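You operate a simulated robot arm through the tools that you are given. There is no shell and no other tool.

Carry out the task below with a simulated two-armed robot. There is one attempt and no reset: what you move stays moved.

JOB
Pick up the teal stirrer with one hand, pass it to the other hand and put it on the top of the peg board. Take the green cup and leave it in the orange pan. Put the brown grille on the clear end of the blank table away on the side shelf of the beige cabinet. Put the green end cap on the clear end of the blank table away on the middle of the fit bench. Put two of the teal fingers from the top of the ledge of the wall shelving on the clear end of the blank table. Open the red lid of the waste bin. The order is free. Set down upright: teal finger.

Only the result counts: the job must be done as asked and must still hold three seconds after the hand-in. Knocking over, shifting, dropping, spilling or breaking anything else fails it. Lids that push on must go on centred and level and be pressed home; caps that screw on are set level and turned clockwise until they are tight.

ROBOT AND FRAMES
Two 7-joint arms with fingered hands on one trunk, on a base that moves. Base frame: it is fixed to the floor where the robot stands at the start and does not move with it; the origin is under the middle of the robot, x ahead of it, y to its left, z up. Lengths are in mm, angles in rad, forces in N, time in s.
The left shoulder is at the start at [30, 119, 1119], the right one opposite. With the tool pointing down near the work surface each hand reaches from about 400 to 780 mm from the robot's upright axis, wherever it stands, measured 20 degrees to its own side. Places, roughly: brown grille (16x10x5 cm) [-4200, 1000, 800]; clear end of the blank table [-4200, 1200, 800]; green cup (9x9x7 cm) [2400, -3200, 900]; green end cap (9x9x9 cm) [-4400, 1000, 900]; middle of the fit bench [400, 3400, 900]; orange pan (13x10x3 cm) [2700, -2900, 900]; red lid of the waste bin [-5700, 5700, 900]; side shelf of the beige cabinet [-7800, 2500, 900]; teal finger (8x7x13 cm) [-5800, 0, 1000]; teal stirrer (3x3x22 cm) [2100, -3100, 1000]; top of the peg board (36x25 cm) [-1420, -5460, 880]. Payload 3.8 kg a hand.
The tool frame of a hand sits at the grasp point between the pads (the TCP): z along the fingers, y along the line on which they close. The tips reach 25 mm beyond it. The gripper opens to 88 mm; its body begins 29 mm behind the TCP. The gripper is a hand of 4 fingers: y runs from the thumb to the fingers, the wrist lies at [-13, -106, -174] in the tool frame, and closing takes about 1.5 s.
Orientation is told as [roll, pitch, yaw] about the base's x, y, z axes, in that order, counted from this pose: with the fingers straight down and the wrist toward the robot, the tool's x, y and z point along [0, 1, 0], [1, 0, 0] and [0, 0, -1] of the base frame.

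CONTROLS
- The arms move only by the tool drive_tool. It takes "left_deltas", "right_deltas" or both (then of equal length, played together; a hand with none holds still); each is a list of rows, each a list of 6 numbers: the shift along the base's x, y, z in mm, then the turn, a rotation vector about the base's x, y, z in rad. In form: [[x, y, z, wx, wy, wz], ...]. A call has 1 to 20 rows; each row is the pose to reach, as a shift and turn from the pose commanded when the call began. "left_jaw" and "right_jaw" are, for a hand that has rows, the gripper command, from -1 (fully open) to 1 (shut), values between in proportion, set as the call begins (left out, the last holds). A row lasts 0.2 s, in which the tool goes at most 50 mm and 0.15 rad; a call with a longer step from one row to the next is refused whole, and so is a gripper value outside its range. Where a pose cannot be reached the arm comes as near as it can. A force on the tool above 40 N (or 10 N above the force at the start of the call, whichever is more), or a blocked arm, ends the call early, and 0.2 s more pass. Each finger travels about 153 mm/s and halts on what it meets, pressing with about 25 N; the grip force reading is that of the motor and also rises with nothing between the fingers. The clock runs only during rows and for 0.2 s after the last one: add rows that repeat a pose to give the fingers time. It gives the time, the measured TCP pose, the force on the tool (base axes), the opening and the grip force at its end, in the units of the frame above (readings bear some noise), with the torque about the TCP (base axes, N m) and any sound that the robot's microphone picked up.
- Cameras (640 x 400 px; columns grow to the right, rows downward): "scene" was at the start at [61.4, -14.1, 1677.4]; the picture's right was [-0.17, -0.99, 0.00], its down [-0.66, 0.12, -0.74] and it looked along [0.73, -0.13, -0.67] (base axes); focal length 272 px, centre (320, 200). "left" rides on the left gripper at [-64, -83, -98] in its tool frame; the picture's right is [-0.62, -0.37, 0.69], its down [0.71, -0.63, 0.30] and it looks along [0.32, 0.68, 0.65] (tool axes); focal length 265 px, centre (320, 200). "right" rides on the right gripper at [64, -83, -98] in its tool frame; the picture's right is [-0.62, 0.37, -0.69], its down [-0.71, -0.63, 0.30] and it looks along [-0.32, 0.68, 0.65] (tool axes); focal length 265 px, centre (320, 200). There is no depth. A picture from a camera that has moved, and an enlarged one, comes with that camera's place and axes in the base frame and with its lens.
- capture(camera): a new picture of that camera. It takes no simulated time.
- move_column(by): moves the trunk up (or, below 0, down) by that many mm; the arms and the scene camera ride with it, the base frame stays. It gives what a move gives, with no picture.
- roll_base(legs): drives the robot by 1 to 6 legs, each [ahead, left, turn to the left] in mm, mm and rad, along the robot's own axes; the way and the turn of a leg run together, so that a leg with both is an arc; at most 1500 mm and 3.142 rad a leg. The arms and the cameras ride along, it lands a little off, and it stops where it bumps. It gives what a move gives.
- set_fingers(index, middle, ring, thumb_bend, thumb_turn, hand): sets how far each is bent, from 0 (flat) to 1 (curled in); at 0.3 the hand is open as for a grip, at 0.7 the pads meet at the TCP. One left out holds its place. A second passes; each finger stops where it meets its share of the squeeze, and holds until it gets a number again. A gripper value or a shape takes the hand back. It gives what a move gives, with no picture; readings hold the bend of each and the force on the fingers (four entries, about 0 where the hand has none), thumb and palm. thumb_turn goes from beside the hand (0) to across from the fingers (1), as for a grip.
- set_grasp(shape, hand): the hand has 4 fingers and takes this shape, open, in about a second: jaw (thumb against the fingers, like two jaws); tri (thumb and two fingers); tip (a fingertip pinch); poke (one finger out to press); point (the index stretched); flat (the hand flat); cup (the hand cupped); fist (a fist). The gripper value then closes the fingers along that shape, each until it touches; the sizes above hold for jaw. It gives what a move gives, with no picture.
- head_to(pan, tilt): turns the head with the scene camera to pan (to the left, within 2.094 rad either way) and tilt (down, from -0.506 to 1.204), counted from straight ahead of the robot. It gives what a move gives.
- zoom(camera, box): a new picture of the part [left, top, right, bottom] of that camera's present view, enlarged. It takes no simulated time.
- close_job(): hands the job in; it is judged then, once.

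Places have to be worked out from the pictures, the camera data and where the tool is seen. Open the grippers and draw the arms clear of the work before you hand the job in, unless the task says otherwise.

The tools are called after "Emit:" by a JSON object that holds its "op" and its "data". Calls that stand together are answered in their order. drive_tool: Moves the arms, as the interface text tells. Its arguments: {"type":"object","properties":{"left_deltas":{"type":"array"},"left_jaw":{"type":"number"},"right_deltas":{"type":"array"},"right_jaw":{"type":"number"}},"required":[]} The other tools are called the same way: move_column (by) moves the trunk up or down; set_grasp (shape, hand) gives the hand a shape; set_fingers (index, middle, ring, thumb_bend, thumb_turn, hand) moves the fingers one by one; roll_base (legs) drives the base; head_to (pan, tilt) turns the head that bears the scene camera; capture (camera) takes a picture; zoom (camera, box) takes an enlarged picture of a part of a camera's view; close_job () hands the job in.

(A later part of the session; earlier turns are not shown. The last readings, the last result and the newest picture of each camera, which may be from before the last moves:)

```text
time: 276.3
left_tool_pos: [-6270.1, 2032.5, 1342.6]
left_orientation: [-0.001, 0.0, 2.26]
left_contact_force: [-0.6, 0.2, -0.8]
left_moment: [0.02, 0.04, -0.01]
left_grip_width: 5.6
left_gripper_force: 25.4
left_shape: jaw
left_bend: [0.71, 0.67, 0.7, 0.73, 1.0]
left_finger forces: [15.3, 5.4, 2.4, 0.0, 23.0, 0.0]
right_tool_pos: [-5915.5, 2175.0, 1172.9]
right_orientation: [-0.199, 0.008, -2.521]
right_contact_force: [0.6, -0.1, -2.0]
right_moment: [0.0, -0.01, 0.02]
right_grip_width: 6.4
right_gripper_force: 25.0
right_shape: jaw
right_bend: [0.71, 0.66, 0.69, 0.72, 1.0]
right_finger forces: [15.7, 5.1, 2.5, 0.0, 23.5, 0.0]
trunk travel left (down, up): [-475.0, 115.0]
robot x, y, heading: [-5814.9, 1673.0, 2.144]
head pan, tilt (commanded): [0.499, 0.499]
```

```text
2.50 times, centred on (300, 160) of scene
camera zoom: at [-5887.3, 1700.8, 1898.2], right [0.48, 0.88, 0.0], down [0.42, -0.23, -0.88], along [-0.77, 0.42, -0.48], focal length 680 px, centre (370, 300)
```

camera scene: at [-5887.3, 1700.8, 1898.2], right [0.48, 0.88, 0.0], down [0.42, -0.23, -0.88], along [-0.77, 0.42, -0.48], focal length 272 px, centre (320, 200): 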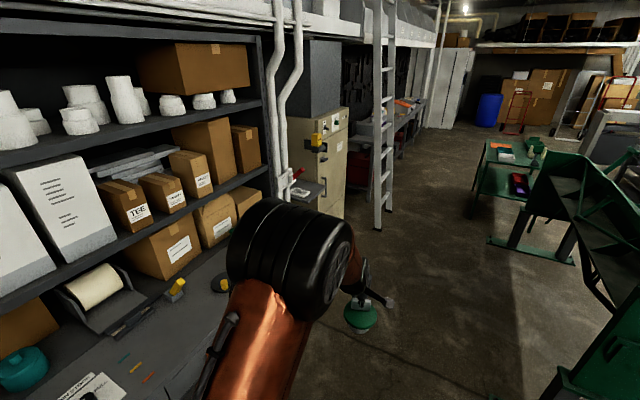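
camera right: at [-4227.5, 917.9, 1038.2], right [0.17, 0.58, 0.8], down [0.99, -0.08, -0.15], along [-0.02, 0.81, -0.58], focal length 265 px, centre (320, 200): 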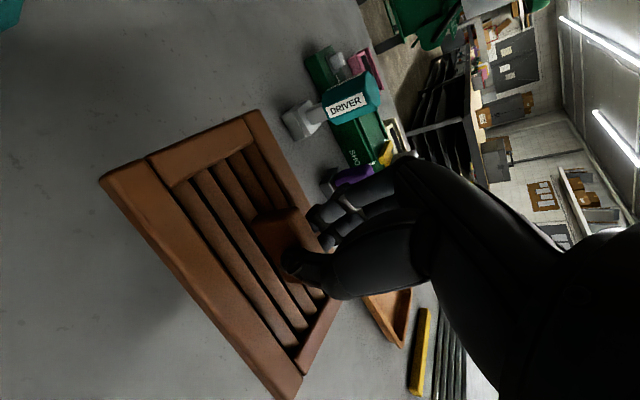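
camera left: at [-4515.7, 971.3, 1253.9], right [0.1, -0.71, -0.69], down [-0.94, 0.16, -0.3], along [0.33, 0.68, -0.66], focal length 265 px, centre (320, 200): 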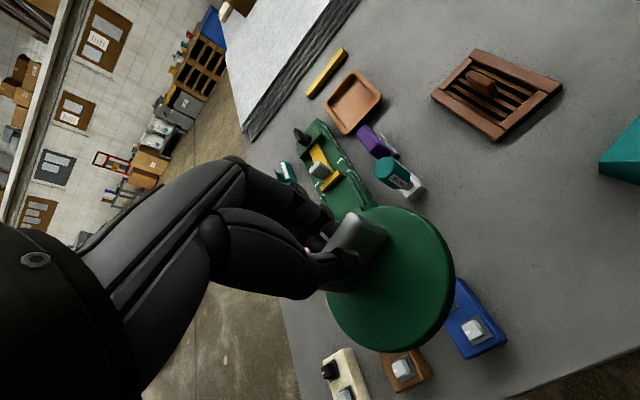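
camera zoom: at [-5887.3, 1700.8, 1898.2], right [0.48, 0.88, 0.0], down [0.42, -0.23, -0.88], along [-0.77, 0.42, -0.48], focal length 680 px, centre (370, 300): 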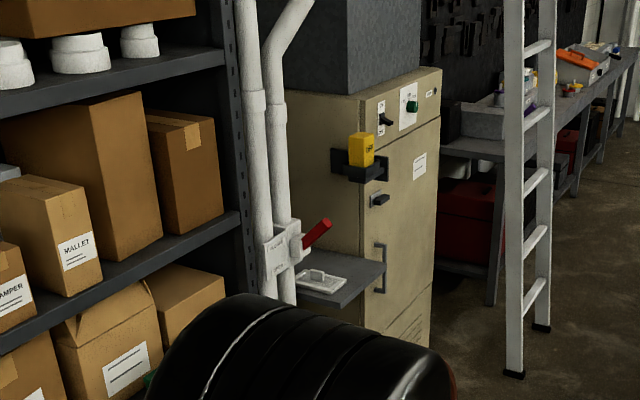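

The side shelf (grey, with a white dish at its left part) is at about (-7700, 2550). I drive ahead until abreast of it, then turn left to face it.

Emit:
{"op": "roll_base", "data": {"legs": [[1400, -30, -0.03], [280, 0, 0], [0, 0, 1.54]]}}

Emit:
{"op": "head_to", "data": {"pan": 0.0, "tilt": 0.55}}

Emit:
{"op": "capture", "data": {"camera": "scene"}}

```text
time: 288.4
left_tool_pos: [-7060.2, 2641.2, 1342.7]
left_orientation: [0.0, 0.0, -2.505]
left_contact_force: [0.3, 0.2, -1.1]
left_moment: [-0.03, 0.0, -0.04]
left_grip_width: 5.6
left_gripper_force: 24.9
left_shape: jaw
left_bend: [0.71, 0.67, 0.7, 0.73, 1.0]
left_finger forces: [15.2, 5.3, 2.2, 0.0, 22.8, 0.0]
right_tool_pos: [-7183.3, 3001.9, 1173.8]
right_orientation: [-0.199, 0.009, -1.003]
right_contact_force: [-0.1, 0.3, -2.7]
right_moment: [0.0, 0.0, -0.01]
right_grip_width: 6.2
right_gripper_force: 24.8
right_shape: jaw
right_bend: [0.71, 0.66, 0.7, 0.73, 1.0]
right_finger forces: [15.7, 5.1, 2.6, 0.1, 23.3, 0.1]
trunk travel left (down, up): [-475.0, 115.0]
robot x, y, heading: [-6675.7, 3074.6, -2.621]
head pan, tilt (commanded): [0.499, 0.499]
```

```text
time: 289.3
left_tool_pos: [-7059.4, 2640.6, 1342.7]
left_orientation: [0.001, 0.002, -2.504]
left_contact_force: [-0.1, 0.4, -0.8]
left_moment: [0.0, -0.02, 0.0]
left_grip_width: 5.8
left_gripper_force: 24.9
left_shape: jaw
left_bend: [0.71, 0.67, 0.7, 0.73, 1.0]
left_finger forces: [15.2, 5.3, 2.3, 0.0, 22.8, 0.0]
right_tool_pos: [-7182.9, 3001.9, 1174.1]
right_orientation: [-0.197, 0.009, -1.003]
right_contact_force: [-0.6, -0.2, -1.6]
right_moment: [-0.01, 0.0, 0.04]
right_grip_width: 6.4
right_gripper_force: 24.8
right_shape: jaw
right_bend: [0.71, 0.66, 0.7, 0.73, 1.0]
right_finger forces: [15.6, 5.1, 2.5, 0.0, 23.3, 0.1]
trunk travel left (down, up): [-475.0, 115.0]
robot x, y, heading: [-6676.9, 3075.8, -2.616]
head pan, tilt (commanded): [0.0, 0.55]
```

```text
taken
camera scene: at [-6739.7, 3039.2, 1893.6], right [-0.5, 0.87, 0.0], down [0.45, 0.26, -0.85], along [-0.74, -0.43, -0.52], focal length 272 px, centre (320, 200)
```

scene: 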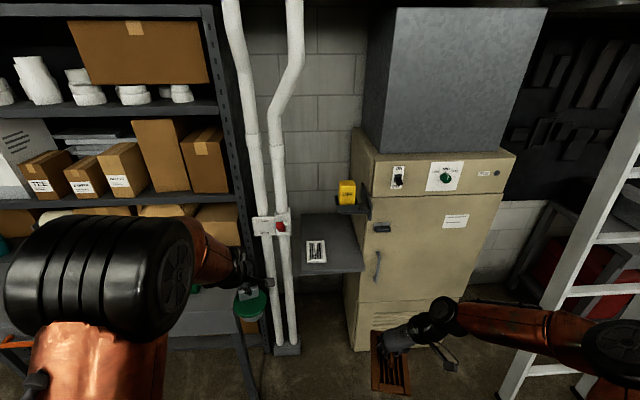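

Emit:
{"op": "zoom", "data": {"camera": "scene", "box": [250, 150, 410, 300]}}

```text
2.67 times, centred on (330, 225) of scene
camera zoom: at [-6739.7, 3039.2, 1893.6], right [-0.5, 0.87, 0.0], down [0.45, 0.26, -0.85], along [-0.74, -0.43, -0.52], focal length 726 px, centre (293, 133)
```

zoom: 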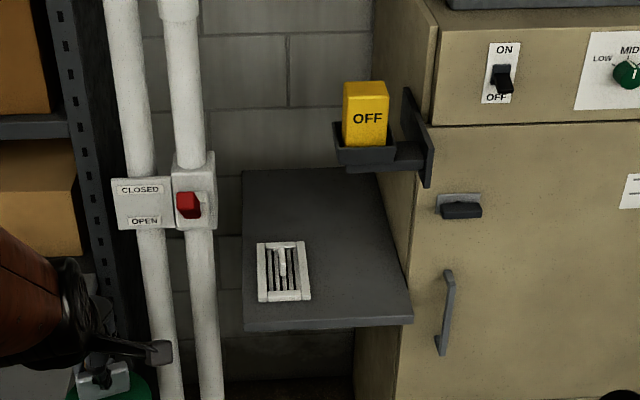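

The side shelf is ~1 m ahead: a white grille lies on its left part, a bracket with a yellow OFF tag hangs above its right part, and the cabinet bounds it on the right. The free strip is ~174 mm wide, so the grille should go in lengthwise with my wrist to the left. I test turning the right hand that way in free space.

Emit:
{"op": "drive_tool", "data": {"right_deltas": [[0, 0, 0, 0, 0, -0.14], [0, 0, 0, 0, 0, -0.28], [0, 0, 0, 0, 0, -0.42], [0, 0, 0, 0, 0, -0.56], [0, 0, 0, 0, 0, -0.7], [0, 0, 0, 0, 0, -0.84], [0, 0, 0, 0, 0, -0.98], [0, 0, 0, 0, 0, -1.12], [0, 0, 0, 0, 0, -1.26], [0, 0, 0, 0, 0, -1.4], [0, 0, 0, 0, 0, -1.54]]}}

Emit:
{"op": "drive_tool", "data": {"right_deltas": [[0, 0, 0, 0, 0, -0.14], [0, 0, 0, 0, 0, -0.28], [0, 0, 0, 0, 0, -0.42], [0, 0, 0, 0, 0, -0.56], [0, 0, 0, 0, 0, -0.7], [0, 0, 0, 0, 0, -0.84], [0, 0, 0, 0, 0, -0.98], [0, 0, 0, 0, 0, -1.12], [0, 0, 0, 0, 0, -1.26], [0, 0, 0, 0, 0, -1.4], [0, 0, 0, 0, 0, -1.54]]}}

Emit:
{"op": "capture", "data": {"camera": "scene"}}

Emit:
{"op": "capture", "data": {"camera": "right"}}

```text
time: 291.7
left_tool_pos: [-7058.7, 2640.1, 1342.4]
left_orientation: [-0.001, 0.0, -2.503]
left_contact_force: [1.3, 0.1, -0.8]
left_moment: [-0.04, 0.01, -0.05]
left_grip_width: 5.8
left_gripper_force: 24.7
left_shape: jaw
left_bend: [0.71, 0.67, 0.7, 0.73, 1.0]
left_finger forces: [15.2, 5.3, 2.2, 0.1, 22.8, 0.1]
right_tool_pos: [-7182.6, 3001.0, 1173.4]
right_orientation: [-0.202, 0.01, -2.547]
right_contact_force: [-0.2, -0.1, -1.8]
right_moment: [0.0, -0.02, -0.02]
right_grip_width: 6.4
right_gripper_force: 24.9
right_shape: jaw
right_bend: [0.71, 0.66, 0.7, 0.73, 1.0]
right_finger forces: [16.0, 4.8, 2.5, 0.1, 23.4, 0.0]
trunk travel left (down, up): [-475.0, 115.0]
robot x, y, heading: [-6679.1, 3075.5, -2.622]
head pan, tilt (commanded): [0.0, 0.55]
```

```text
time: 294.1
left_tool_pos: [-7059.2, 2639.9, 1342.9]
left_orientation: [-0.001, 0.004, -2.503]
left_contact_force: [0.5, -0.2, -1.1]
left_moment: [-0.01, 0.0, -0.03]
left_grip_width: 6.0
left_gripper_force: 25.5
left_shape: jaw
left_bend: [0.71, 0.67, 0.7, 0.73, 1.0]
left_finger forces: [15.3, 5.3, 2.3, 0.0, 22.8, 0.0]
right_tool_pos: [-7182.4, 3001.8, 1171.9]
right_orientation: [-0.2, 0.011, 2.196]
right_contact_force: [-0.2, 0.4, -2.7]
right_moment: [0.03, -0.01, -0.01]
right_grip_width: 6.1
right_gripper_force: 24.8
right_shape: jaw
right_bend: [0.71, 0.66, 0.7, 0.73, 1.0]
right_finger forces: [16.1, 4.8, 2.5, 0.1, 23.6, 0.0]
trunk travel left (down, up): [-475.0, 115.0]
robot x, y, heading: [-6674.3, 3070.7, -2.616]
head pan, tilt (commanded): [0.0, 0.55]
```

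```text
taken
camera scene: at [-6740.4, 3039.4, 1893.6], right [-0.5, 0.87, 0.0], down [0.45, 0.26, -0.85], along [-0.74, -0.43, -0.52], focal length 272 px, centre (320, 200)
```

scene: 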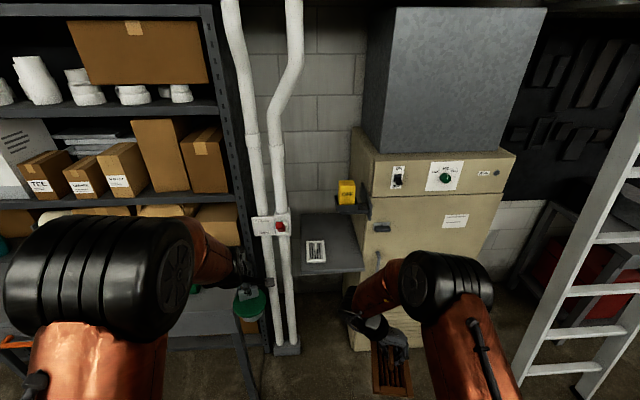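

```text
taken
camera right: at [-7201.1, 2887.6, 1256.8], right [0.16, 0.58, 0.8], down [0.99, -0.07, -0.15], along [-0.03, 0.81, -0.58], focal length 265 px, centre (320, 200)
```

right: 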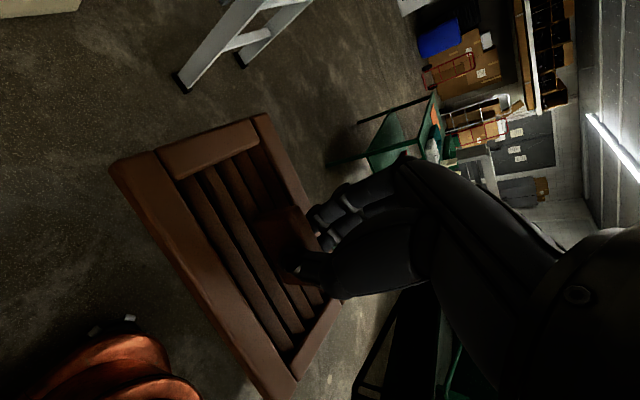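

The arm accepts that orientation. Before moving in, I pull the left hand (with the cap) back so it stays clear of the pipes, then square up and approach partway.

Emit:
{"op": "drive_tool", "data": {"left_deltas": [[30, 9, 0, 0, 0, 0], [60, 18, 0, 0, 0, 0], [95, 28, 0, 0, 0, 0], [130, 39, 0, 0, 0, 0], [167.2, 50.4, 0, 0, 0, 0]], "right_deltas": [[0, 0, 0, 0, 0, -0.02], [0, 0, 0, 0, 0, -0.04], [0, 0, 0, 0, 0, -0.06], [0, 0, 0, 0, 0, -0.08], [0, 0, 0, 0, 0, -0.1]]}}

Emit:
{"op": "roll_base", "data": {"legs": [[0, 0, 0.06], [380, 0, 0]]}}

Emit:
{"op": "head_to", "data": {"pan": -0.2, "tilt": 0.75}}

Emit:
{"op": "capture", "data": {"camera": "scene"}}

Emit:
{"op": "capture", "data": {"camera": "right"}}

```text
time: 295.3
left_tool_pos: [-6890.8, 2690.5, 1341.3]
left_orientation: [0.0, -0.003, -2.506]
left_contact_force: [0.9, 0.0, -0.8]
left_moment: [-0.03, -0.02, -0.01]
left_grip_width: 5.7
left_gripper_force: 25.0
left_shape: jaw
left_bend: [0.71, 0.71, 0.7, 0.73, 1.0]
left_finger forces: [15.3, 5.3, 2.4, 0.0, 22.9, 0.0]
right_tool_pos: [-7182.6, 3001.8, 1173.5]
right_orientation: [-0.199, 0.008, 2.101]
right_contact_force: [-0.2, -0.2, -1.5]
right_moment: [0.0, 0.01, 0.01]
right_grip_width: 6.3
right_gripper_force: 24.9
right_shape: jaw
right_bend: [0.71, 0.66, 0.7, 0.73, 1.0]
right_finger forces: [16.1, 4.8, 2.5, 0.0, 23.4, 0.0]
trunk travel left (down, up): [-475.0, 115.0]
robot x, y, heading: [-6678.8, 3075.1, -2.621]
head pan, tilt (commanded): [0.0, 0.55]
```

```text
time: 298.1
left_tool_pos: [-7187.6, 2467.7, 1340.9]
left_orientation: [-0.002, -0.001, -2.445]
left_contact_force: [-0.3, 0.2, -0.1]
left_moment: [-0.01, 0.03, -0.01]
left_grip_width: 5.9
left_gripper_force: 24.7
left_shape: jaw
left_bend: [0.71, 0.71, 0.7, 0.73, 1.0]
left_finger forces: [15.3, 5.2, 2.3, 0.0, 22.9, 0.0]
right_tool_pos: [-7495.5, 2762.6, 1174.7]
right_orientation: [-0.2, 0.01, 2.159]
right_contact_force: [1.0, 0.2, -1.2]
right_moment: [-0.04, 0.02, 0.0]
right_grip_width: 6.0
right_gripper_force: 25.2
right_shape: jaw
right_bend: [0.71, 0.66, 0.7, 0.73, 1.0]
right_finger forces: [16.1, 4.8, 2.5, 0.1, 23.6, 0.1]
trunk travel left (down, up): [-475.0, 115.0]
robot x, y, heading: [-6997.6, 2868.6, -2.564]
head pan, tilt (commanded): [0.0, 0.55]
```

```text
time: 298.9
left_tool_pos: [-7189.1, 2467.8, 1340.7]
left_orientation: [0.0, 0.001, -2.444]
left_contact_force: [-0.9, 0.3, -0.8]
left_moment: [0.01, -0.01, -0.01]
left_grip_width: 5.9
left_gripper_force: 25.1
left_shape: jaw
left_bend: [0.71, 0.71, 0.7, 0.73, 1.0]
left_finger forces: [15.3, 5.2, 2.3, 0.0, 22.9, 0.1]
right_tool_pos: [-7497.2, 2761.8, 1172.4]
right_orientation: [-0.201, 0.008, 2.158]
right_contact_force: [-0.7, 0.3, -2.0]
right_moment: [-0.02, -0.02, 0.02]
right_grip_width: 6.5
right_gripper_force: 25.2
right_shape: jaw
right_bend: [0.71, 0.66, 0.7, 0.73, 1.0]
right_finger forces: [16.1, 4.8, 2.5, 0.1, 23.4, 0.1]
trunk travel left (down, up): [-475.0, 115.0]
robot x, y, heading: [-6997.1, 2862.9, -2.564]
head pan, tilt (commanded): [-0.201, 0.75]
```

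```text
taken
camera scene: at [-7058.4, 2844.1, 1876.2], right [-0.37, 0.93, 0.0], down [0.63, 0.25, -0.73], along [-0.68, -0.27, -0.68], focal length 272 px, centre (320, 200)
```

scene: 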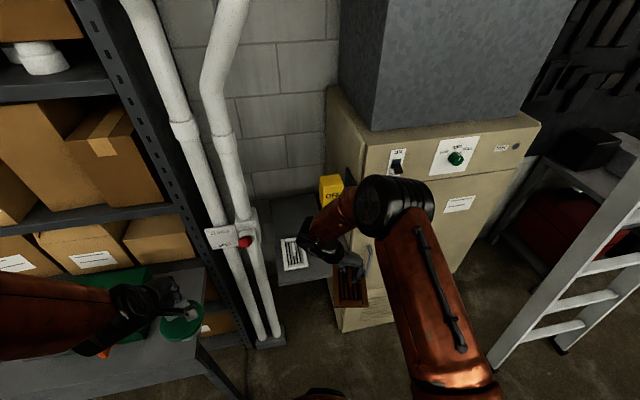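

```text
taken
camera right: at [-7519.2, 2648.2, 1257.6], right [0.18, 0.57, 0.8], down [0.98, -0.1, -0.15], along [0.0, 0.81, -0.58], focal length 265 px, centre (320, 200)
```

right: 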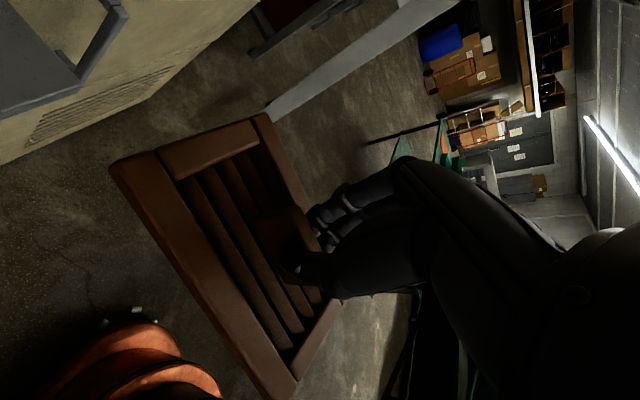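

Emit:
{"op": "zoom", "data": {"camera": "scene", "box": [250, 160, 410, 320]}}

```text
2.50 times, centred on (330, 240) of scene
camera zoom: at [-7058.4, 2844.1, 1876.2], right [-0.37, 0.93, 0.0], down [0.63, 0.25, -0.73], along [-0.68, -0.27, -0.68], focal length 680 px, centre (295, 100)
```

zoom: 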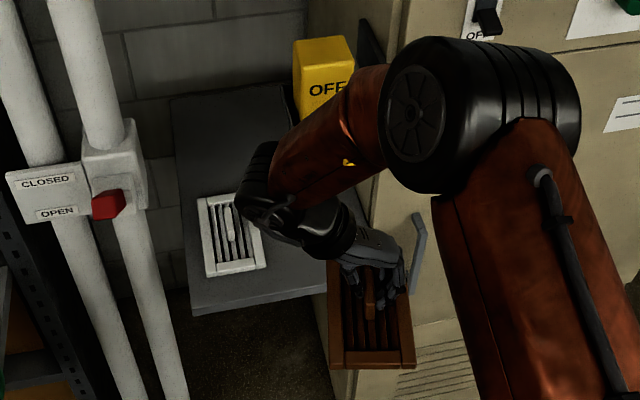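

With the right arm the forearm may pass close to the OFF-tag bracket, so I rehearse the final arm posture here, in front of the shelf. First I bring the left hand inward (away from the ledge and its toolbox), then lower the trunk.

Emit:
{"op": "drive_tool", "data": {"left_deltas": [[-25, 32, 0, 0, 0, 0], [-50, 64, 0, 0, 0, 0], [-73.9, 95, 0, 0, 0, 0], [-73.9, 95, 0, 0, 0, 0]]}}

Emit:
{"op": "move_column", "data": {"by": -215}}

Emit:
{"op": "capture", "data": {"camera": "scene"}}

Emit:
{"op": "capture", "data": {"camera": "left"}}

Emit:
{"op": "capture", "data": {"camera": "right"}}

```text
time: 299.9
left_tool_pos: [-7266.0, 2563.2, 1341.8]
left_orientation: [-0.002, 0.0, -2.446]
left_contact_force: [-0.4, -0.1, -0.7]
left_moment: [-0.04, 0.02, -0.03]
left_grip_width: 5.8
left_gripper_force: 25.2
left_shape: jaw
left_bend: [0.71, 0.71, 0.7, 0.73, 1.0]
left_finger forces: [15.3, 5.2, 2.2, 0.1, 22.9, 0.0]
right_tool_pos: [-7495.9, 2762.2, 1172.9]
right_orientation: [-0.2, 0.008, 2.158]
right_contact_force: [0.5, 0.5, -1.8]
right_moment: [0.01, -0.01, -0.01]
right_grip_width: 6.1
right_gripper_force: 25.1
right_shape: jaw
right_bend: [0.71, 0.66, 0.7, 0.73, 1.0]
right_finger forces: [16.1, 4.8, 2.4, 0.0, 23.5, 0.1]
trunk travel left (down, up): [-475.0, 115.0]
robot x, y, heading: [-6998.8, 2866.4, -2.564]
head pan, tilt (commanded): [-0.201, 0.75]
```

```text
time: 302.2
left_tool_pos: [-7264.2, 2562.9, 1126.3]
left_orientation: [0.0, 0.0, -2.446]
left_contact_force: [0.2, 0.4, -0.8]
left_moment: [0.01, 0.01, 0.0]
left_grip_width: 6.0
left_gripper_force: 24.9
left_shape: jaw
left_bend: [0.71, 0.71, 0.7, 0.73, 1.0]
left_finger forces: [15.5, 5.1, 2.4, 0.0, 22.9, 0.0]
right_tool_pos: [-7496.1, 2761.6, 958.1]
right_orientation: [-0.199, 0.009, 2.158]
right_contact_force: [-0.3, -0.8, -1.3]
right_moment: [0.0, 0.01, 0.02]
right_grip_width: 6.3
right_gripper_force: 25.3
right_shape: jaw
right_bend: [0.71, 0.66, 0.7, 0.73, 1.0]
right_finger forces: [16.1, 4.7, 2.5, 0.0, 23.5, 0.0]
trunk travel left (down, up): [-260.0, 330.0]
robot x, y, heading: [-6996.0, 2863.4, -2.557]
head pan, tilt (commanded): [-0.201, 0.75]
```

```text
taken
camera scene: at [-7057.5, 2844.9, 1661.4], right [-0.37, 0.93, 0.0], down [0.63, 0.25, -0.73], along [-0.68, -0.27, -0.68], focal length 272 px, centre (320, 200)
```

scene: 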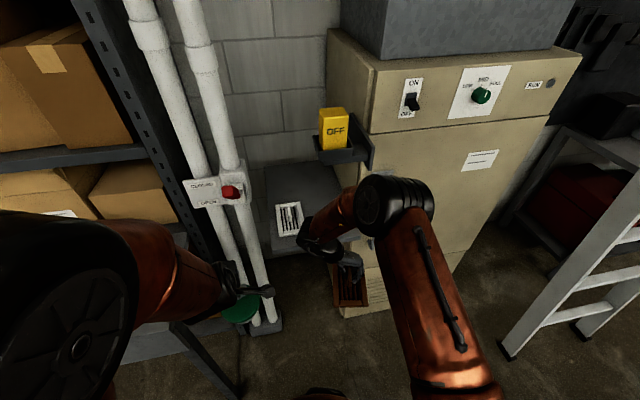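

```text
taken
camera left: at [-7242.1, 2664.5, 1224.7], right [-0.11, 0.71, -0.69], down [0.94, -0.14, -0.3], along [-0.32, -0.69, -0.65], focal length 265 px, centre (320, 200)
```

left: 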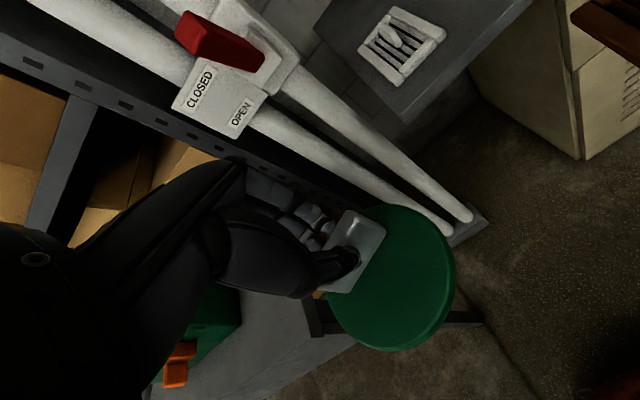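

```text
taken
camera right: at [-7518.7, 2648.6, 1043.2], right [0.18, 0.57, 0.8], down [0.98, -0.1, -0.15], along [0.0, 0.81, -0.58], focal length 265 px, centre (320, 200)
```

right: 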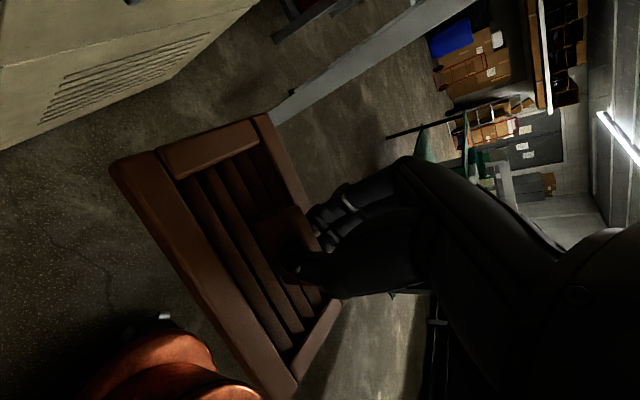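

The left-hand camera has a fine view of the shelf. I zoom there to measure the free strip between the white grille and the cabinet.

Emit:
{"op": "zoom", "data": {"camera": "left", "box": [300, 0, 620, 160]}}

Emit:
{"op": "zoom", "data": {"camera": "scene", "box": [250, 100, 390, 280]}}

```text
2.00 times, centred on (460, 80) of left
camera zoom: at [-7242.1, 2664.5, 1224.7], right [-0.11, 0.71, -0.69], down [0.94, -0.14, -0.3], along [-0.32, -0.69, -0.65], focal length 531 px, centre (40, 440)
```

zoom: 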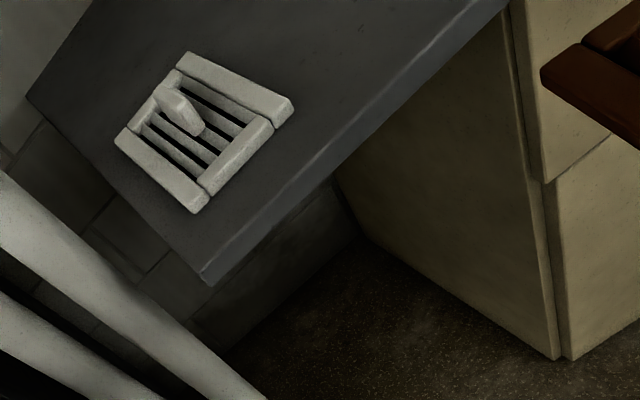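

```text
2.22 times, centred on (320, 190) of scene
camera zoom: at [-7057.5, 2844.9, 1661.4], right [-0.37, 0.93, 0.0], down [0.63, 0.25, -0.73], along [-0.68, -0.27, -0.68], focal length 605 px, centre (320, 222)
```

zoom: 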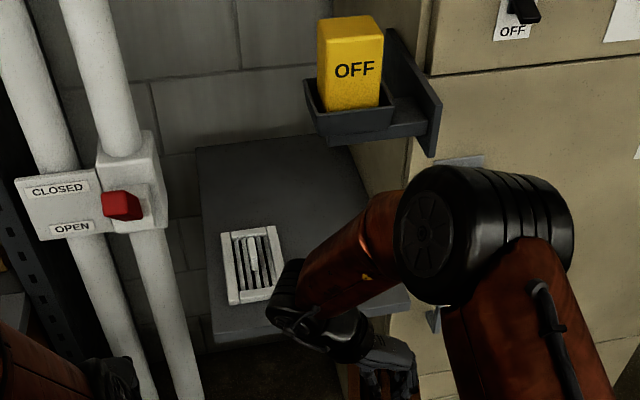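

The free strip measures ~183-190 mm against the grille's ~165 mm length, so laying it crosswise with the hand in its normal heading keeps the whole arm in front of the bracket; I can use the cabinet side as a contact reference. I turn the right hand back to its normal heading here in front of the shelf.

Emit:
{"op": "drive_tool", "data": {"right_deltas": [[0, 0, 0, 0, 0, 0.1425], [0, 0, 0, 0, 0, 0.285], [0, 0, 0, 0, 0, 0.4275], [0, 0, 0, 0, 0, 0.57], [0, 0, 0, 0, 0, 0.7125], [0, 0, 0, 0, 0, 0.855], [0, 0, 0, 0, 0, 0.9975], [0, 0, 0, 0, 0, 1.14], [0, 0, 0, 0, 0, 1.2825], [0, 0, 0, 0, 0, 1.425], [0, 0, 0, 0, 0, 1.567], [0, 0, 0, 0, 0, 1.567]]}}

Emit:
{"op": "capture", "data": {"camera": "scene"}}

Emit:
{"op": "capture", "data": {"camera": "left"}}

Emit:
{"op": "capture", "data": {"camera": "right"}}

```text
time: 304.8
left_tool_pos: [-7264.4, 2562.7, 1126.3]
left_orientation: [0.001, 0.0, -2.444]
left_contact_force: [0.0, 0.0, -1.4]
left_moment: [-0.01, 0.02, -0.01]
left_grip_width: 5.9
left_gripper_force: 25.0
left_shape: jaw
left_bend: [0.71, 0.71, 0.7, 0.73, 1.0]
left_finger forces: [15.5, 5.2, 2.2, 0.0, 22.9, 0.1]
right_tool_pos: [-7496.6, 2762.2, 957.4]
right_orientation: [-0.199, 0.011, -2.554]
right_contact_force: [0.0, 0.5, -2.5]
right_moment: [0.01, -0.01, 0.03]
right_grip_width: 6.2
right_gripper_force: 25.4
right_shape: jaw
right_bend: [0.71, 0.66, 0.7, 0.73, 1.0]
right_finger forces: [16.0, 4.8, 2.5, 0.0, 23.3, 0.0]
trunk travel left (down, up): [-260.0, 330.0]
robot x, y, heading: [-6996.3, 2864.9, -2.561]
head pan, tilt (commanded): [-0.201, 0.75]
```

```text
taken
camera scene: at [-7057.5, 2844.5, 1661.2], right [-0.37, 0.93, 0.0], down [0.63, 0.25, -0.73], along [-0.68, -0.27, -0.68], focal length 272 px, centre (320, 200)
```

scene: 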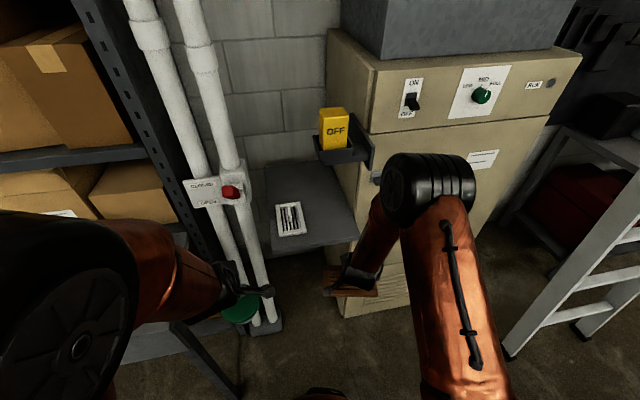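

```text
taken
camera left: at [-7242.0, 2664.3, 1224.5], right [-0.12, 0.71, -0.69], down [0.94, -0.14, -0.3], along [-0.32, -0.69, -0.65], focal length 265 px, centre (320, 200)
```

left: 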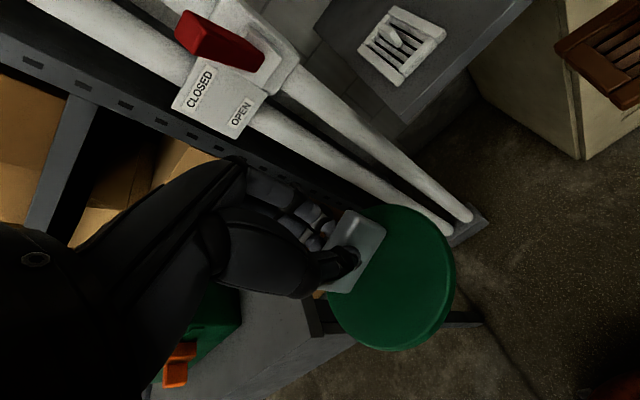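

```text
taken
camera right: at [-7381.9, 2740.2, 1042.6], right [-0.57, 0.18, 0.8], down [0.11, 0.98, -0.15], along [-0.81, 0.0, -0.58], focal length 265 px, centre (320, 200)
```

right: 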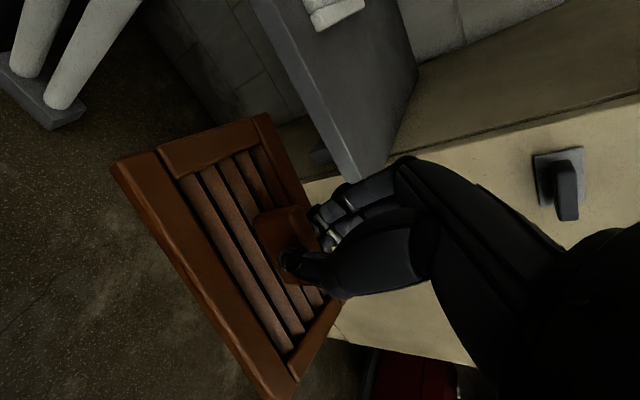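

Now the head camera sees the whole shelf. I zoom for precise positions.

Emit:
{"op": "zoom", "data": {"camera": "scene", "box": [250, 150, 400, 310]}}

```text
2.50 times, centred on (325, 230) of scene
camera zoom: at [-7057.5, 2844.5, 1661.2], right [-0.37, 0.93, 0.0], down [0.63, 0.25, -0.73], along [-0.68, -0.27, -0.68], focal length 680 px, centre (308, 125)
```

zoom: 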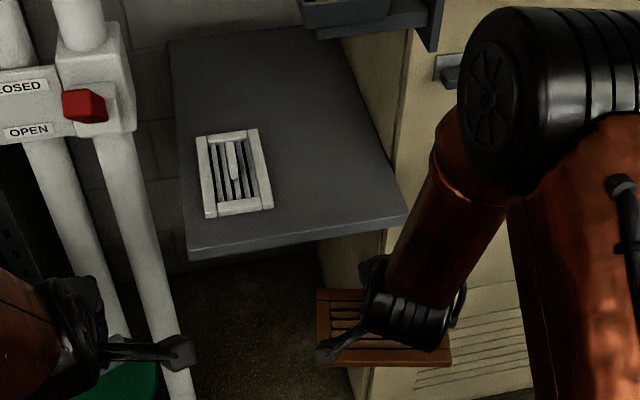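

Calibrating with the white grille's size: shelf top ≈ 889 mm high, front edge 660 mm ahead, free strip from 95 to 286 mm right of centre. I raise the grille to ~970 and roll 185 mm forward.

Emit:
{"op": "drive_tool", "data": {"right_deltas": [[0, 0, 7, 0, 0, 0], [0, 0, 15, 0, 0, 0], [0, 0, 15, 0, 0, 0]]}}

Emit:
{"op": "roll_base", "data": {"legs": [[150, 0, 0]]}}

Emit:
{"op": "zoom", "data": {"camera": "scene", "box": [240, 160, 420, 340]}}

Emit:
{"op": "capture", "data": {"camera": "left"}}

Emit:
{"op": "capture", "data": {"camera": "right"}}

```text
time: 305.6
left_tool_pos: [-7265.2, 2562.8, 1126.3]
left_orientation: [0.0, 0.0, -2.445]
left_contact_force: [0.4, -0.1, -0.3]
left_moment: [-0.01, 0.04, 0.01]
left_grip_width: 5.9
left_gripper_force: 25.1
left_shape: jaw
left_bend: [0.71, 0.71, 0.7, 0.73, 1.0]
left_finger forces: [15.5, 5.1, 2.3, 0.0, 22.9, 0.1]
right_tool_pos: [-7497.3, 2762.1, 974.2]
right_orientation: [-0.2, 0.01, -2.555]
right_contact_force: [-0.2, -0.2, -1.6]
right_moment: [0.01, 0.03, 0.0]
right_grip_width: 6.4
right_gripper_force: 25.5
right_shape: jaw
right_bend: [0.71, 0.66, 0.7, 0.73, 1.0]
right_finger forces: [16.0, 4.7, 2.5, 0.0, 23.3, 0.0]
trunk travel left (down, up): [-260.0, 330.0]
robot x, y, heading: [-6996.0, 2864.8, -2.56]
head pan, tilt (commanded): [-0.201, 0.75]
```

```text
time: 307.0
left_tool_pos: [-7393.9, 2478.5, 1125.2]
left_orientation: [0.0, 0.002, -2.445]
left_contact_force: [0.2, -0.4, -0.9]
left_moment: [0.03, -0.02, 0.02]
left_grip_width: 5.7
left_gripper_force: 25.5
left_shape: jaw
left_bend: [0.71, 0.71, 0.7, 0.73, 1.0]
left_finger forces: [15.5, 5.2, 2.2, 0.0, 22.9, 0.0]
right_tool_pos: [-7626.3, 2675.2, 971.7]
right_orientation: [-0.199, 0.01, -2.557]
right_contact_force: [0.3, -0.3, -1.8]
right_moment: [-0.02, 0.01, 0.02]
right_grip_width: 6.1
right_gripper_force: 24.4
right_shape: jaw
right_bend: [0.71, 0.66, 0.7, 0.73, 1.0]
right_finger forces: [16.1, 4.8, 2.5, 0.0, 23.3, 0.0]
trunk travel left (down, up): [-260.0, 330.0]
robot x, y, heading: [-7125.0, 2781.2, -2.553]
head pan, tilt (commanded): [-0.201, 0.75]
```

```text
2.22 times, centred on (330, 250) of scene
camera zoom: at [-7186.9, 2759.3, 1661.2], right [-0.37, 0.93, 0.0], down [0.63, 0.26, -0.73], along [-0.68, -0.27, -0.68], focal length 605 px, centre (298, 89)
```

zoom: 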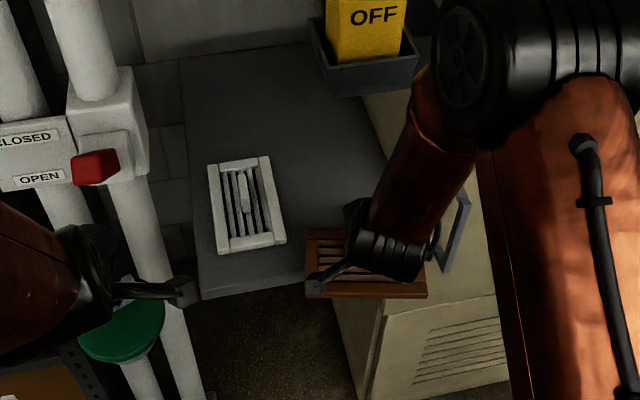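

```text
taken
camera left: at [-7370.6, 2578.8, 1224.2], right [-0.12, 0.71, -0.69], down [0.94, -0.14, -0.3], along [-0.31, -0.69, -0.66], focal length 265 px, centre (320, 200)
```

left: 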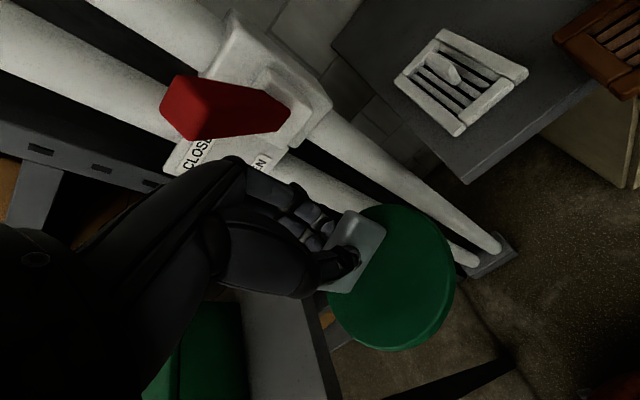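

```text
taken
camera right: at [-7510.5, 2654.2, 1057.0], right [-0.57, 0.18, 0.8], down [0.1, 0.98, -0.15], along [-0.81, 0.0, -0.58], focal length 265 px, centre (320, 200)
```

right: 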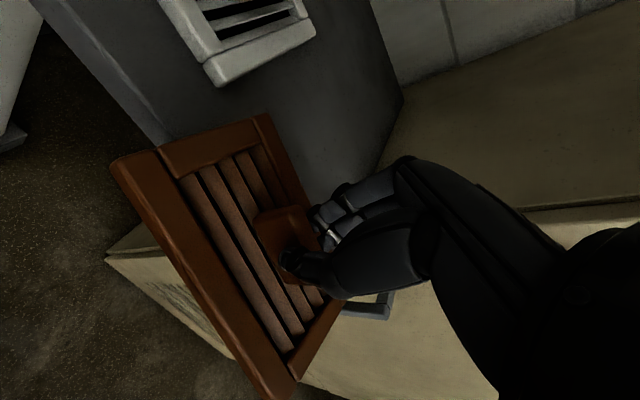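

Comparing the grille's corners with the shelf edge, the grille is level but turned about 0.2 rad clockwise in my grip. I rotate the hand 0.2 rad to square the grille to the shelf.

Emit:
{"op": "drive_tool", "data": {"right_deltas": [[0, 0, 0, 0, 0, 0.07], [0, 0, 0, 0, 0, 0.14], [0, 0, 0, 0, 0, 0.2], [0, 0, 0, 0, 0, 0.2]]}}

Emit:
{"op": "zoom", "data": {"camera": "scene", "box": [240, 160, 420, 340]}}

Emit:
{"op": "zoom", "data": {"camera": "left", "box": [320, 0, 640, 200]}}

```text
time: 308.0
left_tool_pos: [-7392.5, 2477.7, 1125.1]
left_orientation: [0.001, 0.003, -2.445]
left_contact_force: [-0.7, 0.2, -0.4]
left_moment: [-0.02, 0.01, 0.0]
left_grip_width: 6.0
left_gripper_force: 25.3
left_shape: jaw
left_bend: [0.71, 0.71, 0.7, 0.73, 1.0]
left_finger forces: [15.4, 5.2, 2.3, 0.0, 22.9, 0.0]
right_tool_pos: [-7624.4, 2676.8, 971.9]
right_orientation: [-0.198, 0.011, -2.355]
right_contact_force: [-0.4, -0.4, -2.1]
right_moment: [-0.01, -0.04, -0.02]
right_grip_width: 6.4
right_gripper_force: 24.6
right_shape: jaw
right_bend: [0.71, 0.66, 0.7, 0.73, 1.0]
right_finger forces: [16.0, 4.7, 2.5, 0.0, 23.4, 0.0]
trunk travel left (down, up): [-260.0, 330.0]
robot x, y, heading: [-7125.2, 2780.7, -2.559]
head pan, tilt (commanded): [-0.201, 0.75]
```

```text
2.22 times, centred on (330, 250) of scene
camera zoom: at [-7185.6, 2760.0, 1661.2], right [-0.37, 0.93, 0.0], down [0.63, 0.26, -0.73], along [-0.68, -0.27, -0.68], focal length 605 px, centre (298, 89)
```

zoom: 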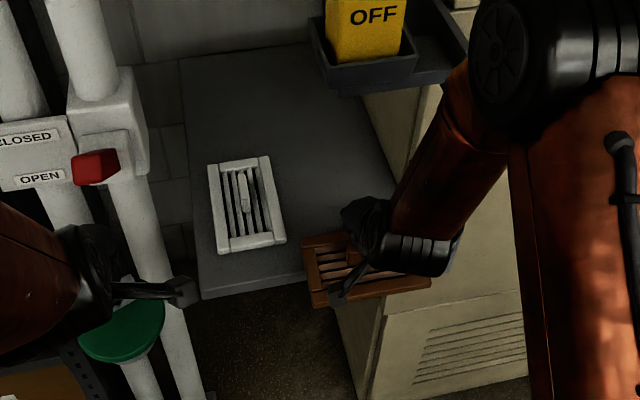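

```text
2.00 times, centred on (480, 100) of left
camera zoom: at [-7369.6, 2579.3, 1224.4], right [-0.12, 0.71, -0.69], down [0.94, -0.14, -0.3], along [-0.31, -0.69, -0.65], focal length 531 px, centre (0, 400)
```

zoom: 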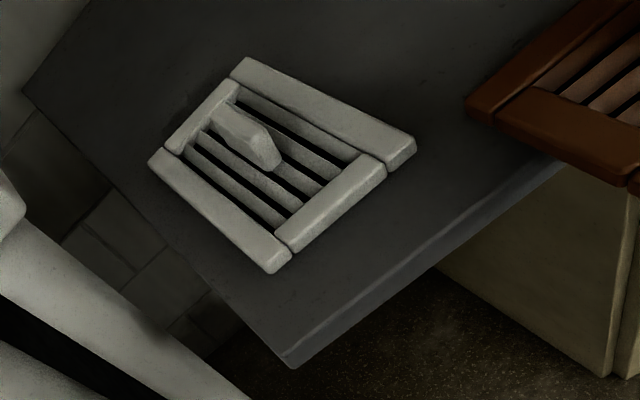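

The grille is now parallel to the shelf edge and white grille, with an estimated gap of 4-13 mm to the white one's line. I shift 8 mm toward the cabinet and move halfway in, then re-check from the left camera.

Emit:
{"op": "drive_tool", "data": {"right_deltas": [[-4.4, 6.7, 0, 0, 0, 0], [-15, 0, 0, 0, 0, 0], [-27, -8, 0, 0, 0, 0], [-37.8, -15.3, 0, 0, 0, 0], [-37.8, -15.3, 0, 0, 0, 0]]}}

Emit:
{"op": "zoom", "data": {"camera": "scene", "box": [240, 160, 420, 340]}}

Emit:
{"op": "zoom", "data": {"camera": "left", "box": [320, 0, 640, 200]}}

Emit:
{"op": "capture", "data": {"camera": "right"}}

```text
time: 309.2
left_tool_pos: [-7392.0, 2478.7, 1126.2]
left_orientation: [-0.001, 0.0, -2.444]
left_contact_force: [0.5, -0.2, 0.3]
left_moment: [0.0, 0.0, 0.0]
left_grip_width: 5.9
left_gripper_force: 24.8
left_shape: jaw
left_bend: [0.71, 0.71, 0.7, 0.73, 1.0]
left_finger forces: [15.4, 5.3, 2.2, 0.0, 22.9, 0.0]
right_tool_pos: [-7663.8, 2661.0, 971.7]
right_orientation: [-0.199, 0.011, -2.355]
right_contact_force: [-1.2, -0.5, -1.6]
right_moment: [-0.01, -0.03, -0.01]
right_grip_width: 6.5
right_gripper_force: 24.6
right_shape: jaw
right_bend: [0.71, 0.66, 0.7, 0.73, 1.0]
right_finger forces: [16.1, 4.6, 2.3, 0.1, 23.4, 0.0]
trunk travel left (down, up): [-260.0, 330.0]
robot x, y, heading: [-7123.2, 2781.2, -2.559]
head pan, tilt (commanded): [-0.201, 0.75]
```

```text
2.22 times, centred on (330, 250) of scene
camera zoom: at [-7185.3, 2760.5, 1661.2], right [-0.37, 0.93, 0.0], down [0.63, 0.26, -0.73], along [-0.68, -0.27, -0.68], focal length 605 px, centre (298, 89)
```

zoom: 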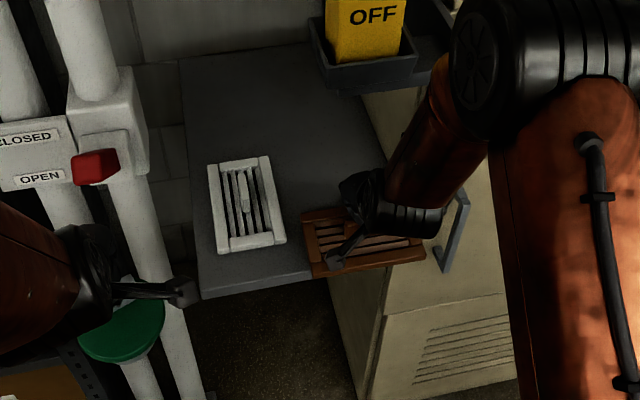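

```text
2.00 times, centred on (480, 100) of left
camera zoom: at [-7369.4, 2579.7, 1224.6], right [-0.12, 0.71, -0.69], down [0.94, -0.14, -0.3], along [-0.31, -0.69, -0.65], focal length 531 px, centre (0, 400)
```

zoom: 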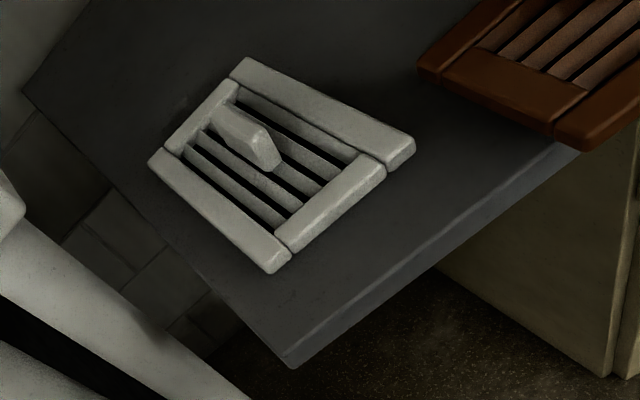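

```text
taken
camera right: at [-7545.6, 2662.3, 1056.8], right [-0.6, 0.07, 0.8], down [-0.09, 0.98, -0.15], along [-0.8, -0.16, -0.58], focal length 265 px, centre (320, 200)
```

right: 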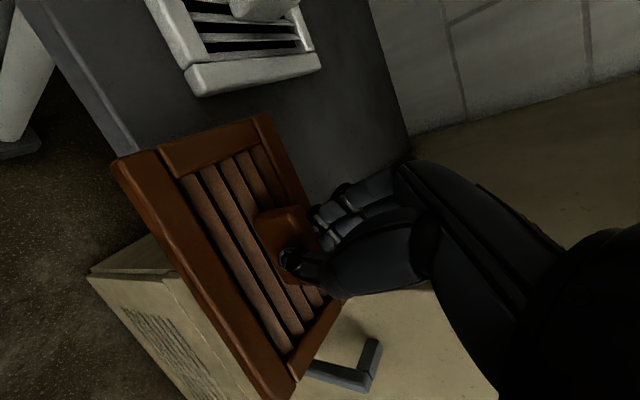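

The grille is entering the gap with ~12-20 mm to the white grille and no contact on the cabinet side. I move the remaining 40 mm in.

Emit:
{"op": "drive_tool", "data": {"right_deltas": [[-11, -7.3, 0, 0, 0, 0], [-22, -14.5, 0, 0, 0, 0], [-33.4, -22, 0, 0, 0, 0], [-33.4, -22, 0, 0, 0, 0]]}}

Emit:
{"op": "zoom", "data": {"camera": "scene", "box": [240, 160, 420, 340]}}

Emit:
{"op": "zoom", "data": {"camera": "left", "box": [320, 0, 640, 200]}}

Emit:
{"op": "capture", "data": {"camera": "right"}}

```text
time: 310.2
left_tool_pos: [-7391.5, 2478.8, 1125.4]
left_orientation: [0.0, 0.001, -2.443]
left_contact_force: [0.2, -0.3, -0.7]
left_moment: [0.01, 0.03, -0.01]
left_grip_width: 5.9
left_gripper_force: 24.6
left_shape: jaw
left_bend: [0.71, 0.71, 0.7, 0.73, 1.0]
left_finger forces: [15.4, 5.2, 2.3, 0.0, 23.0, 0.0]
right_tool_pos: [-7696.6, 2638.6, 973.1]
right_orientation: [-0.199, 0.01, -2.355]
right_contact_force: [0.0, 0.6, -2.0]
right_moment: [0.03, -0.02, 0.0]
right_grip_width: 6.3
right_gripper_force: 25.2
right_shape: jaw
right_bend: [0.71, 0.66, 0.7, 0.73, 1.0]
right_finger forces: [16.2, 4.7, 2.4, 0.1, 23.4, 0.0]
trunk travel left (down, up): [-260.0, 330.0]
robot x, y, heading: [-7120.5, 2779.7, -2.553]
head pan, tilt (commanded): [-0.201, 0.75]
```

```text
2.22 times, centred on (330, 250) of scene
camera zoom: at [-7185.3, 2760.5, 1661.2], right [-0.37, 0.93, 0.0], down [0.63, 0.26, -0.73], along [-0.68, -0.27, -0.68], focal length 605 px, centre (298, 89)
```

zoom: 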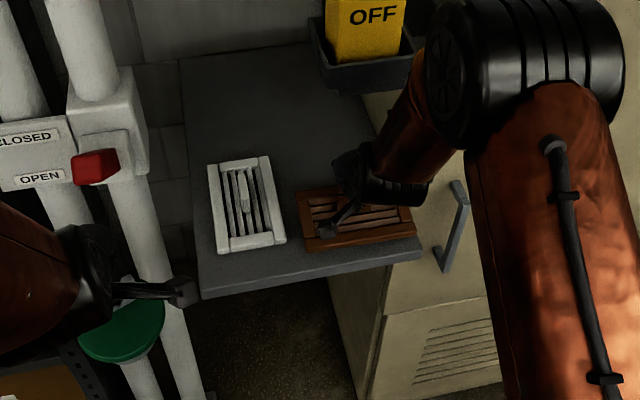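

```text
2.00 times, centred on (480, 100) of left
camera zoom: at [-7369.4, 2579.7, 1224.6], right [-0.12, 0.71, -0.69], down [0.94, -0.14, -0.3], along [-0.31, -0.69, -0.65], focal length 531 px, centre (0, 400)
```

zoom: 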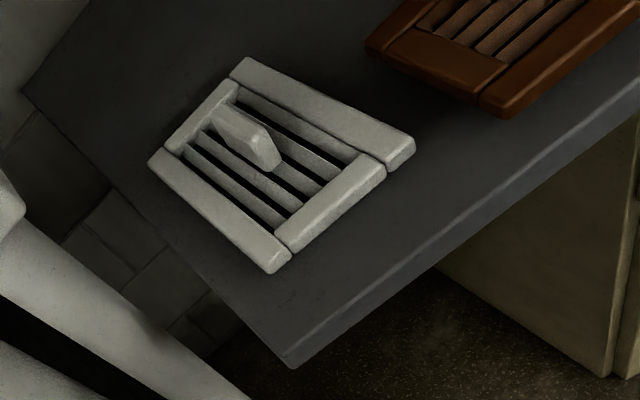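

```text
taken
camera right: at [-7578.8, 2640.6, 1056.7], right [-0.6, 0.07, 0.8], down [-0.09, 0.98, -0.15], along [-0.8, -0.16, -0.58], focal length 265 px, centre (320, 200)
```

right: 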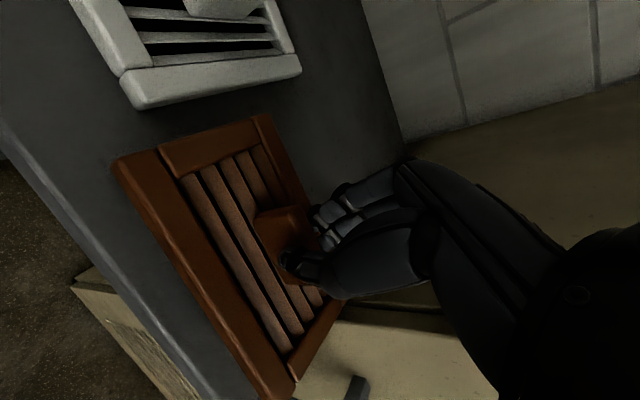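

Emit:
{"op": "zoom", "data": {"camera": "scene", "box": [310, 195, 390, 255]}}

Emit:
{"op": "zoom", "data": {"camera": "right", "box": [60, 60, 360, 400]}}

```text
6.67 times, centred on (350, 225) of scene
camera zoom: at [-7185.3, 2760.5, 1661.2], right [-0.37, 0.93, 0.0], down [0.63, 0.26, -0.73], along [-0.68, -0.27, -0.68], focal length 1814 px, centre (120, 33)
```

zoom: 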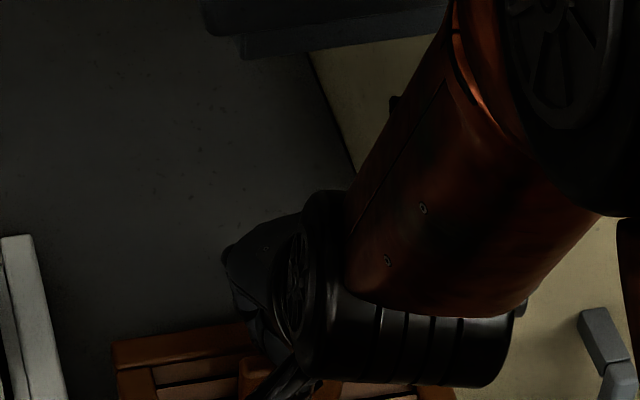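

```text
1.18 times, centred on (210, 230) of right
camera zoom: at [-7578.8, 2640.6, 1056.7], right [-0.6, 0.07, 0.8], down [-0.09, 0.98, -0.15], along [-0.8, -0.16, -0.58], focal length 312 px, centre (449, 165)
```

zoom: 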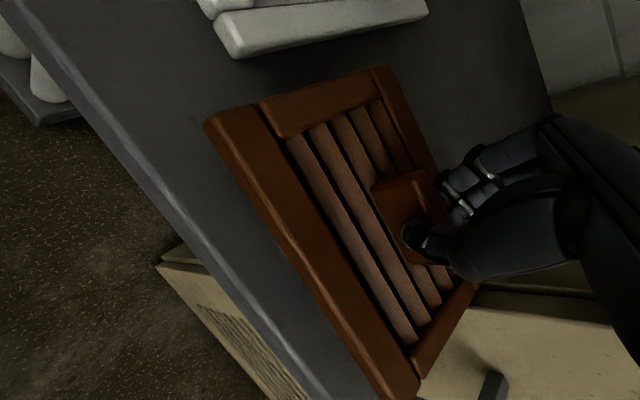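

Everything is clear: front edge inside the shelf edge, gap to the white grille visible. I lower 14 mm, then creep to contact.

Emit:
{"op": "drive_tool", "data": {"right_deltas": [[0, 0, -5, 0, 0, 0], [0, 0, -10, 0, 0, 0], [0, 0, -14, 0, 0, 0], [0, 0, -14, 0, 0, 0]]}}

Emit:
{"op": "drive_tool", "data": {"right_deltas": [[0, 0, -3, 0, 0, 0], [0, 0, -6, 0, 0, 0], [0, 0, -6, 0, 0, 0]]}}

Emit:
{"op": "zoom", "data": {"camera": "left", "box": [320, 0, 640, 200]}}

```text
time: 311.2
left_tool_pos: [-7391.5, 2479.2, 1125.6]
left_orientation: [0.0, -0.001, -2.443]
left_contact_force: [0.4, -0.1, -1.3]
left_moment: [0.0, 0.0, 0.0]
left_grip_width: 5.7
left_gripper_force: 25.2
left_shape: jaw
left_bend: [0.71, 0.71, 0.7, 0.73, 1.0]
left_finger forces: [15.4, 5.2, 2.3, 0.0, 22.9, 0.1]
right_tool_pos: [-7696.3, 2640.3, 959.5]
right_orientation: [-0.199, 0.01, -2.353]
right_contact_force: [-0.5, 0.3, -2.1]
right_moment: [0.01, -0.01, 0.03]
right_grip_width: 6.6
right_gripper_force: 25.1
right_shape: jaw
right_bend: [0.71, 0.66, 0.7, 0.73, 1.0]
right_finger forces: [16.2, 4.7, 2.4, 0.0, 23.4, 0.1]
trunk travel left (down, up): [-260.0, 330.0]
robot x, y, heading: [-7122.5, 2780.6, -2.556]
head pan, tilt (commanded): [-0.201, 0.75]
```

```text
time: 312.0
left_tool_pos: [-7392.6, 2478.8, 1125.7]
left_orientation: [0.0, 0.001, -2.444]
left_contact_force: [1.2, 0.0, -1.7]
left_moment: [0.01, 0.02, 0.0]
left_grip_width: 5.8
left_gripper_force: 24.6
left_shape: jaw
left_bend: [0.71, 0.71, 0.7, 0.73, 1.0]
left_finger forces: [15.4, 5.1, 2.3, 0.1, 22.9, 0.0]
right_tool_pos: [-7696.0, 2639.7, 953.7]
right_orientation: [-0.2, 0.009, -2.355]
right_contact_force: [0.8, 0.0, 4.4]
right_moment: [0.05, -0.05, 0.03]
right_grip_width: 6.5
right_gripper_force: 25.1
right_shape: jaw
right_bend: [0.71, 0.66, 0.7, 0.73, 1.0]
right_finger forces: [16.7, 5.4, 2.9, 0.0, 25.2, 0.0]
trunk travel left (down, up): [-260.0, 330.0]
robot x, y, heading: [-7121.5, 2779.3, -2.559]
head pan, tilt (commanded): [-0.201, 0.75]
```

```text
2.00 times, centred on (480, 100) of left
camera zoom: at [-7369.0, 2579.6, 1224.7], right [-0.12, 0.71, -0.69], down [0.94, -0.14, -0.3], along [-0.31, -0.69, -0.65], focal length 531 px, centre (0, 400)
```

zoom: 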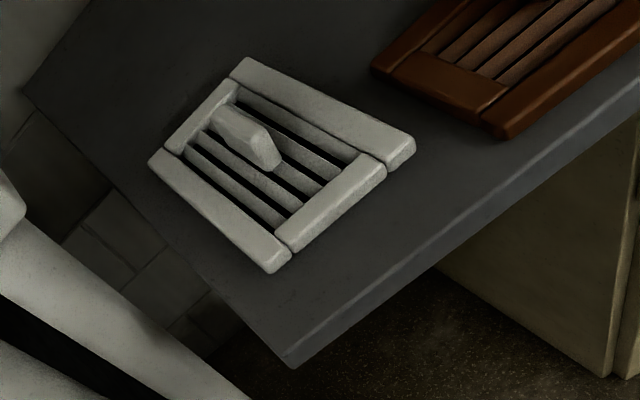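

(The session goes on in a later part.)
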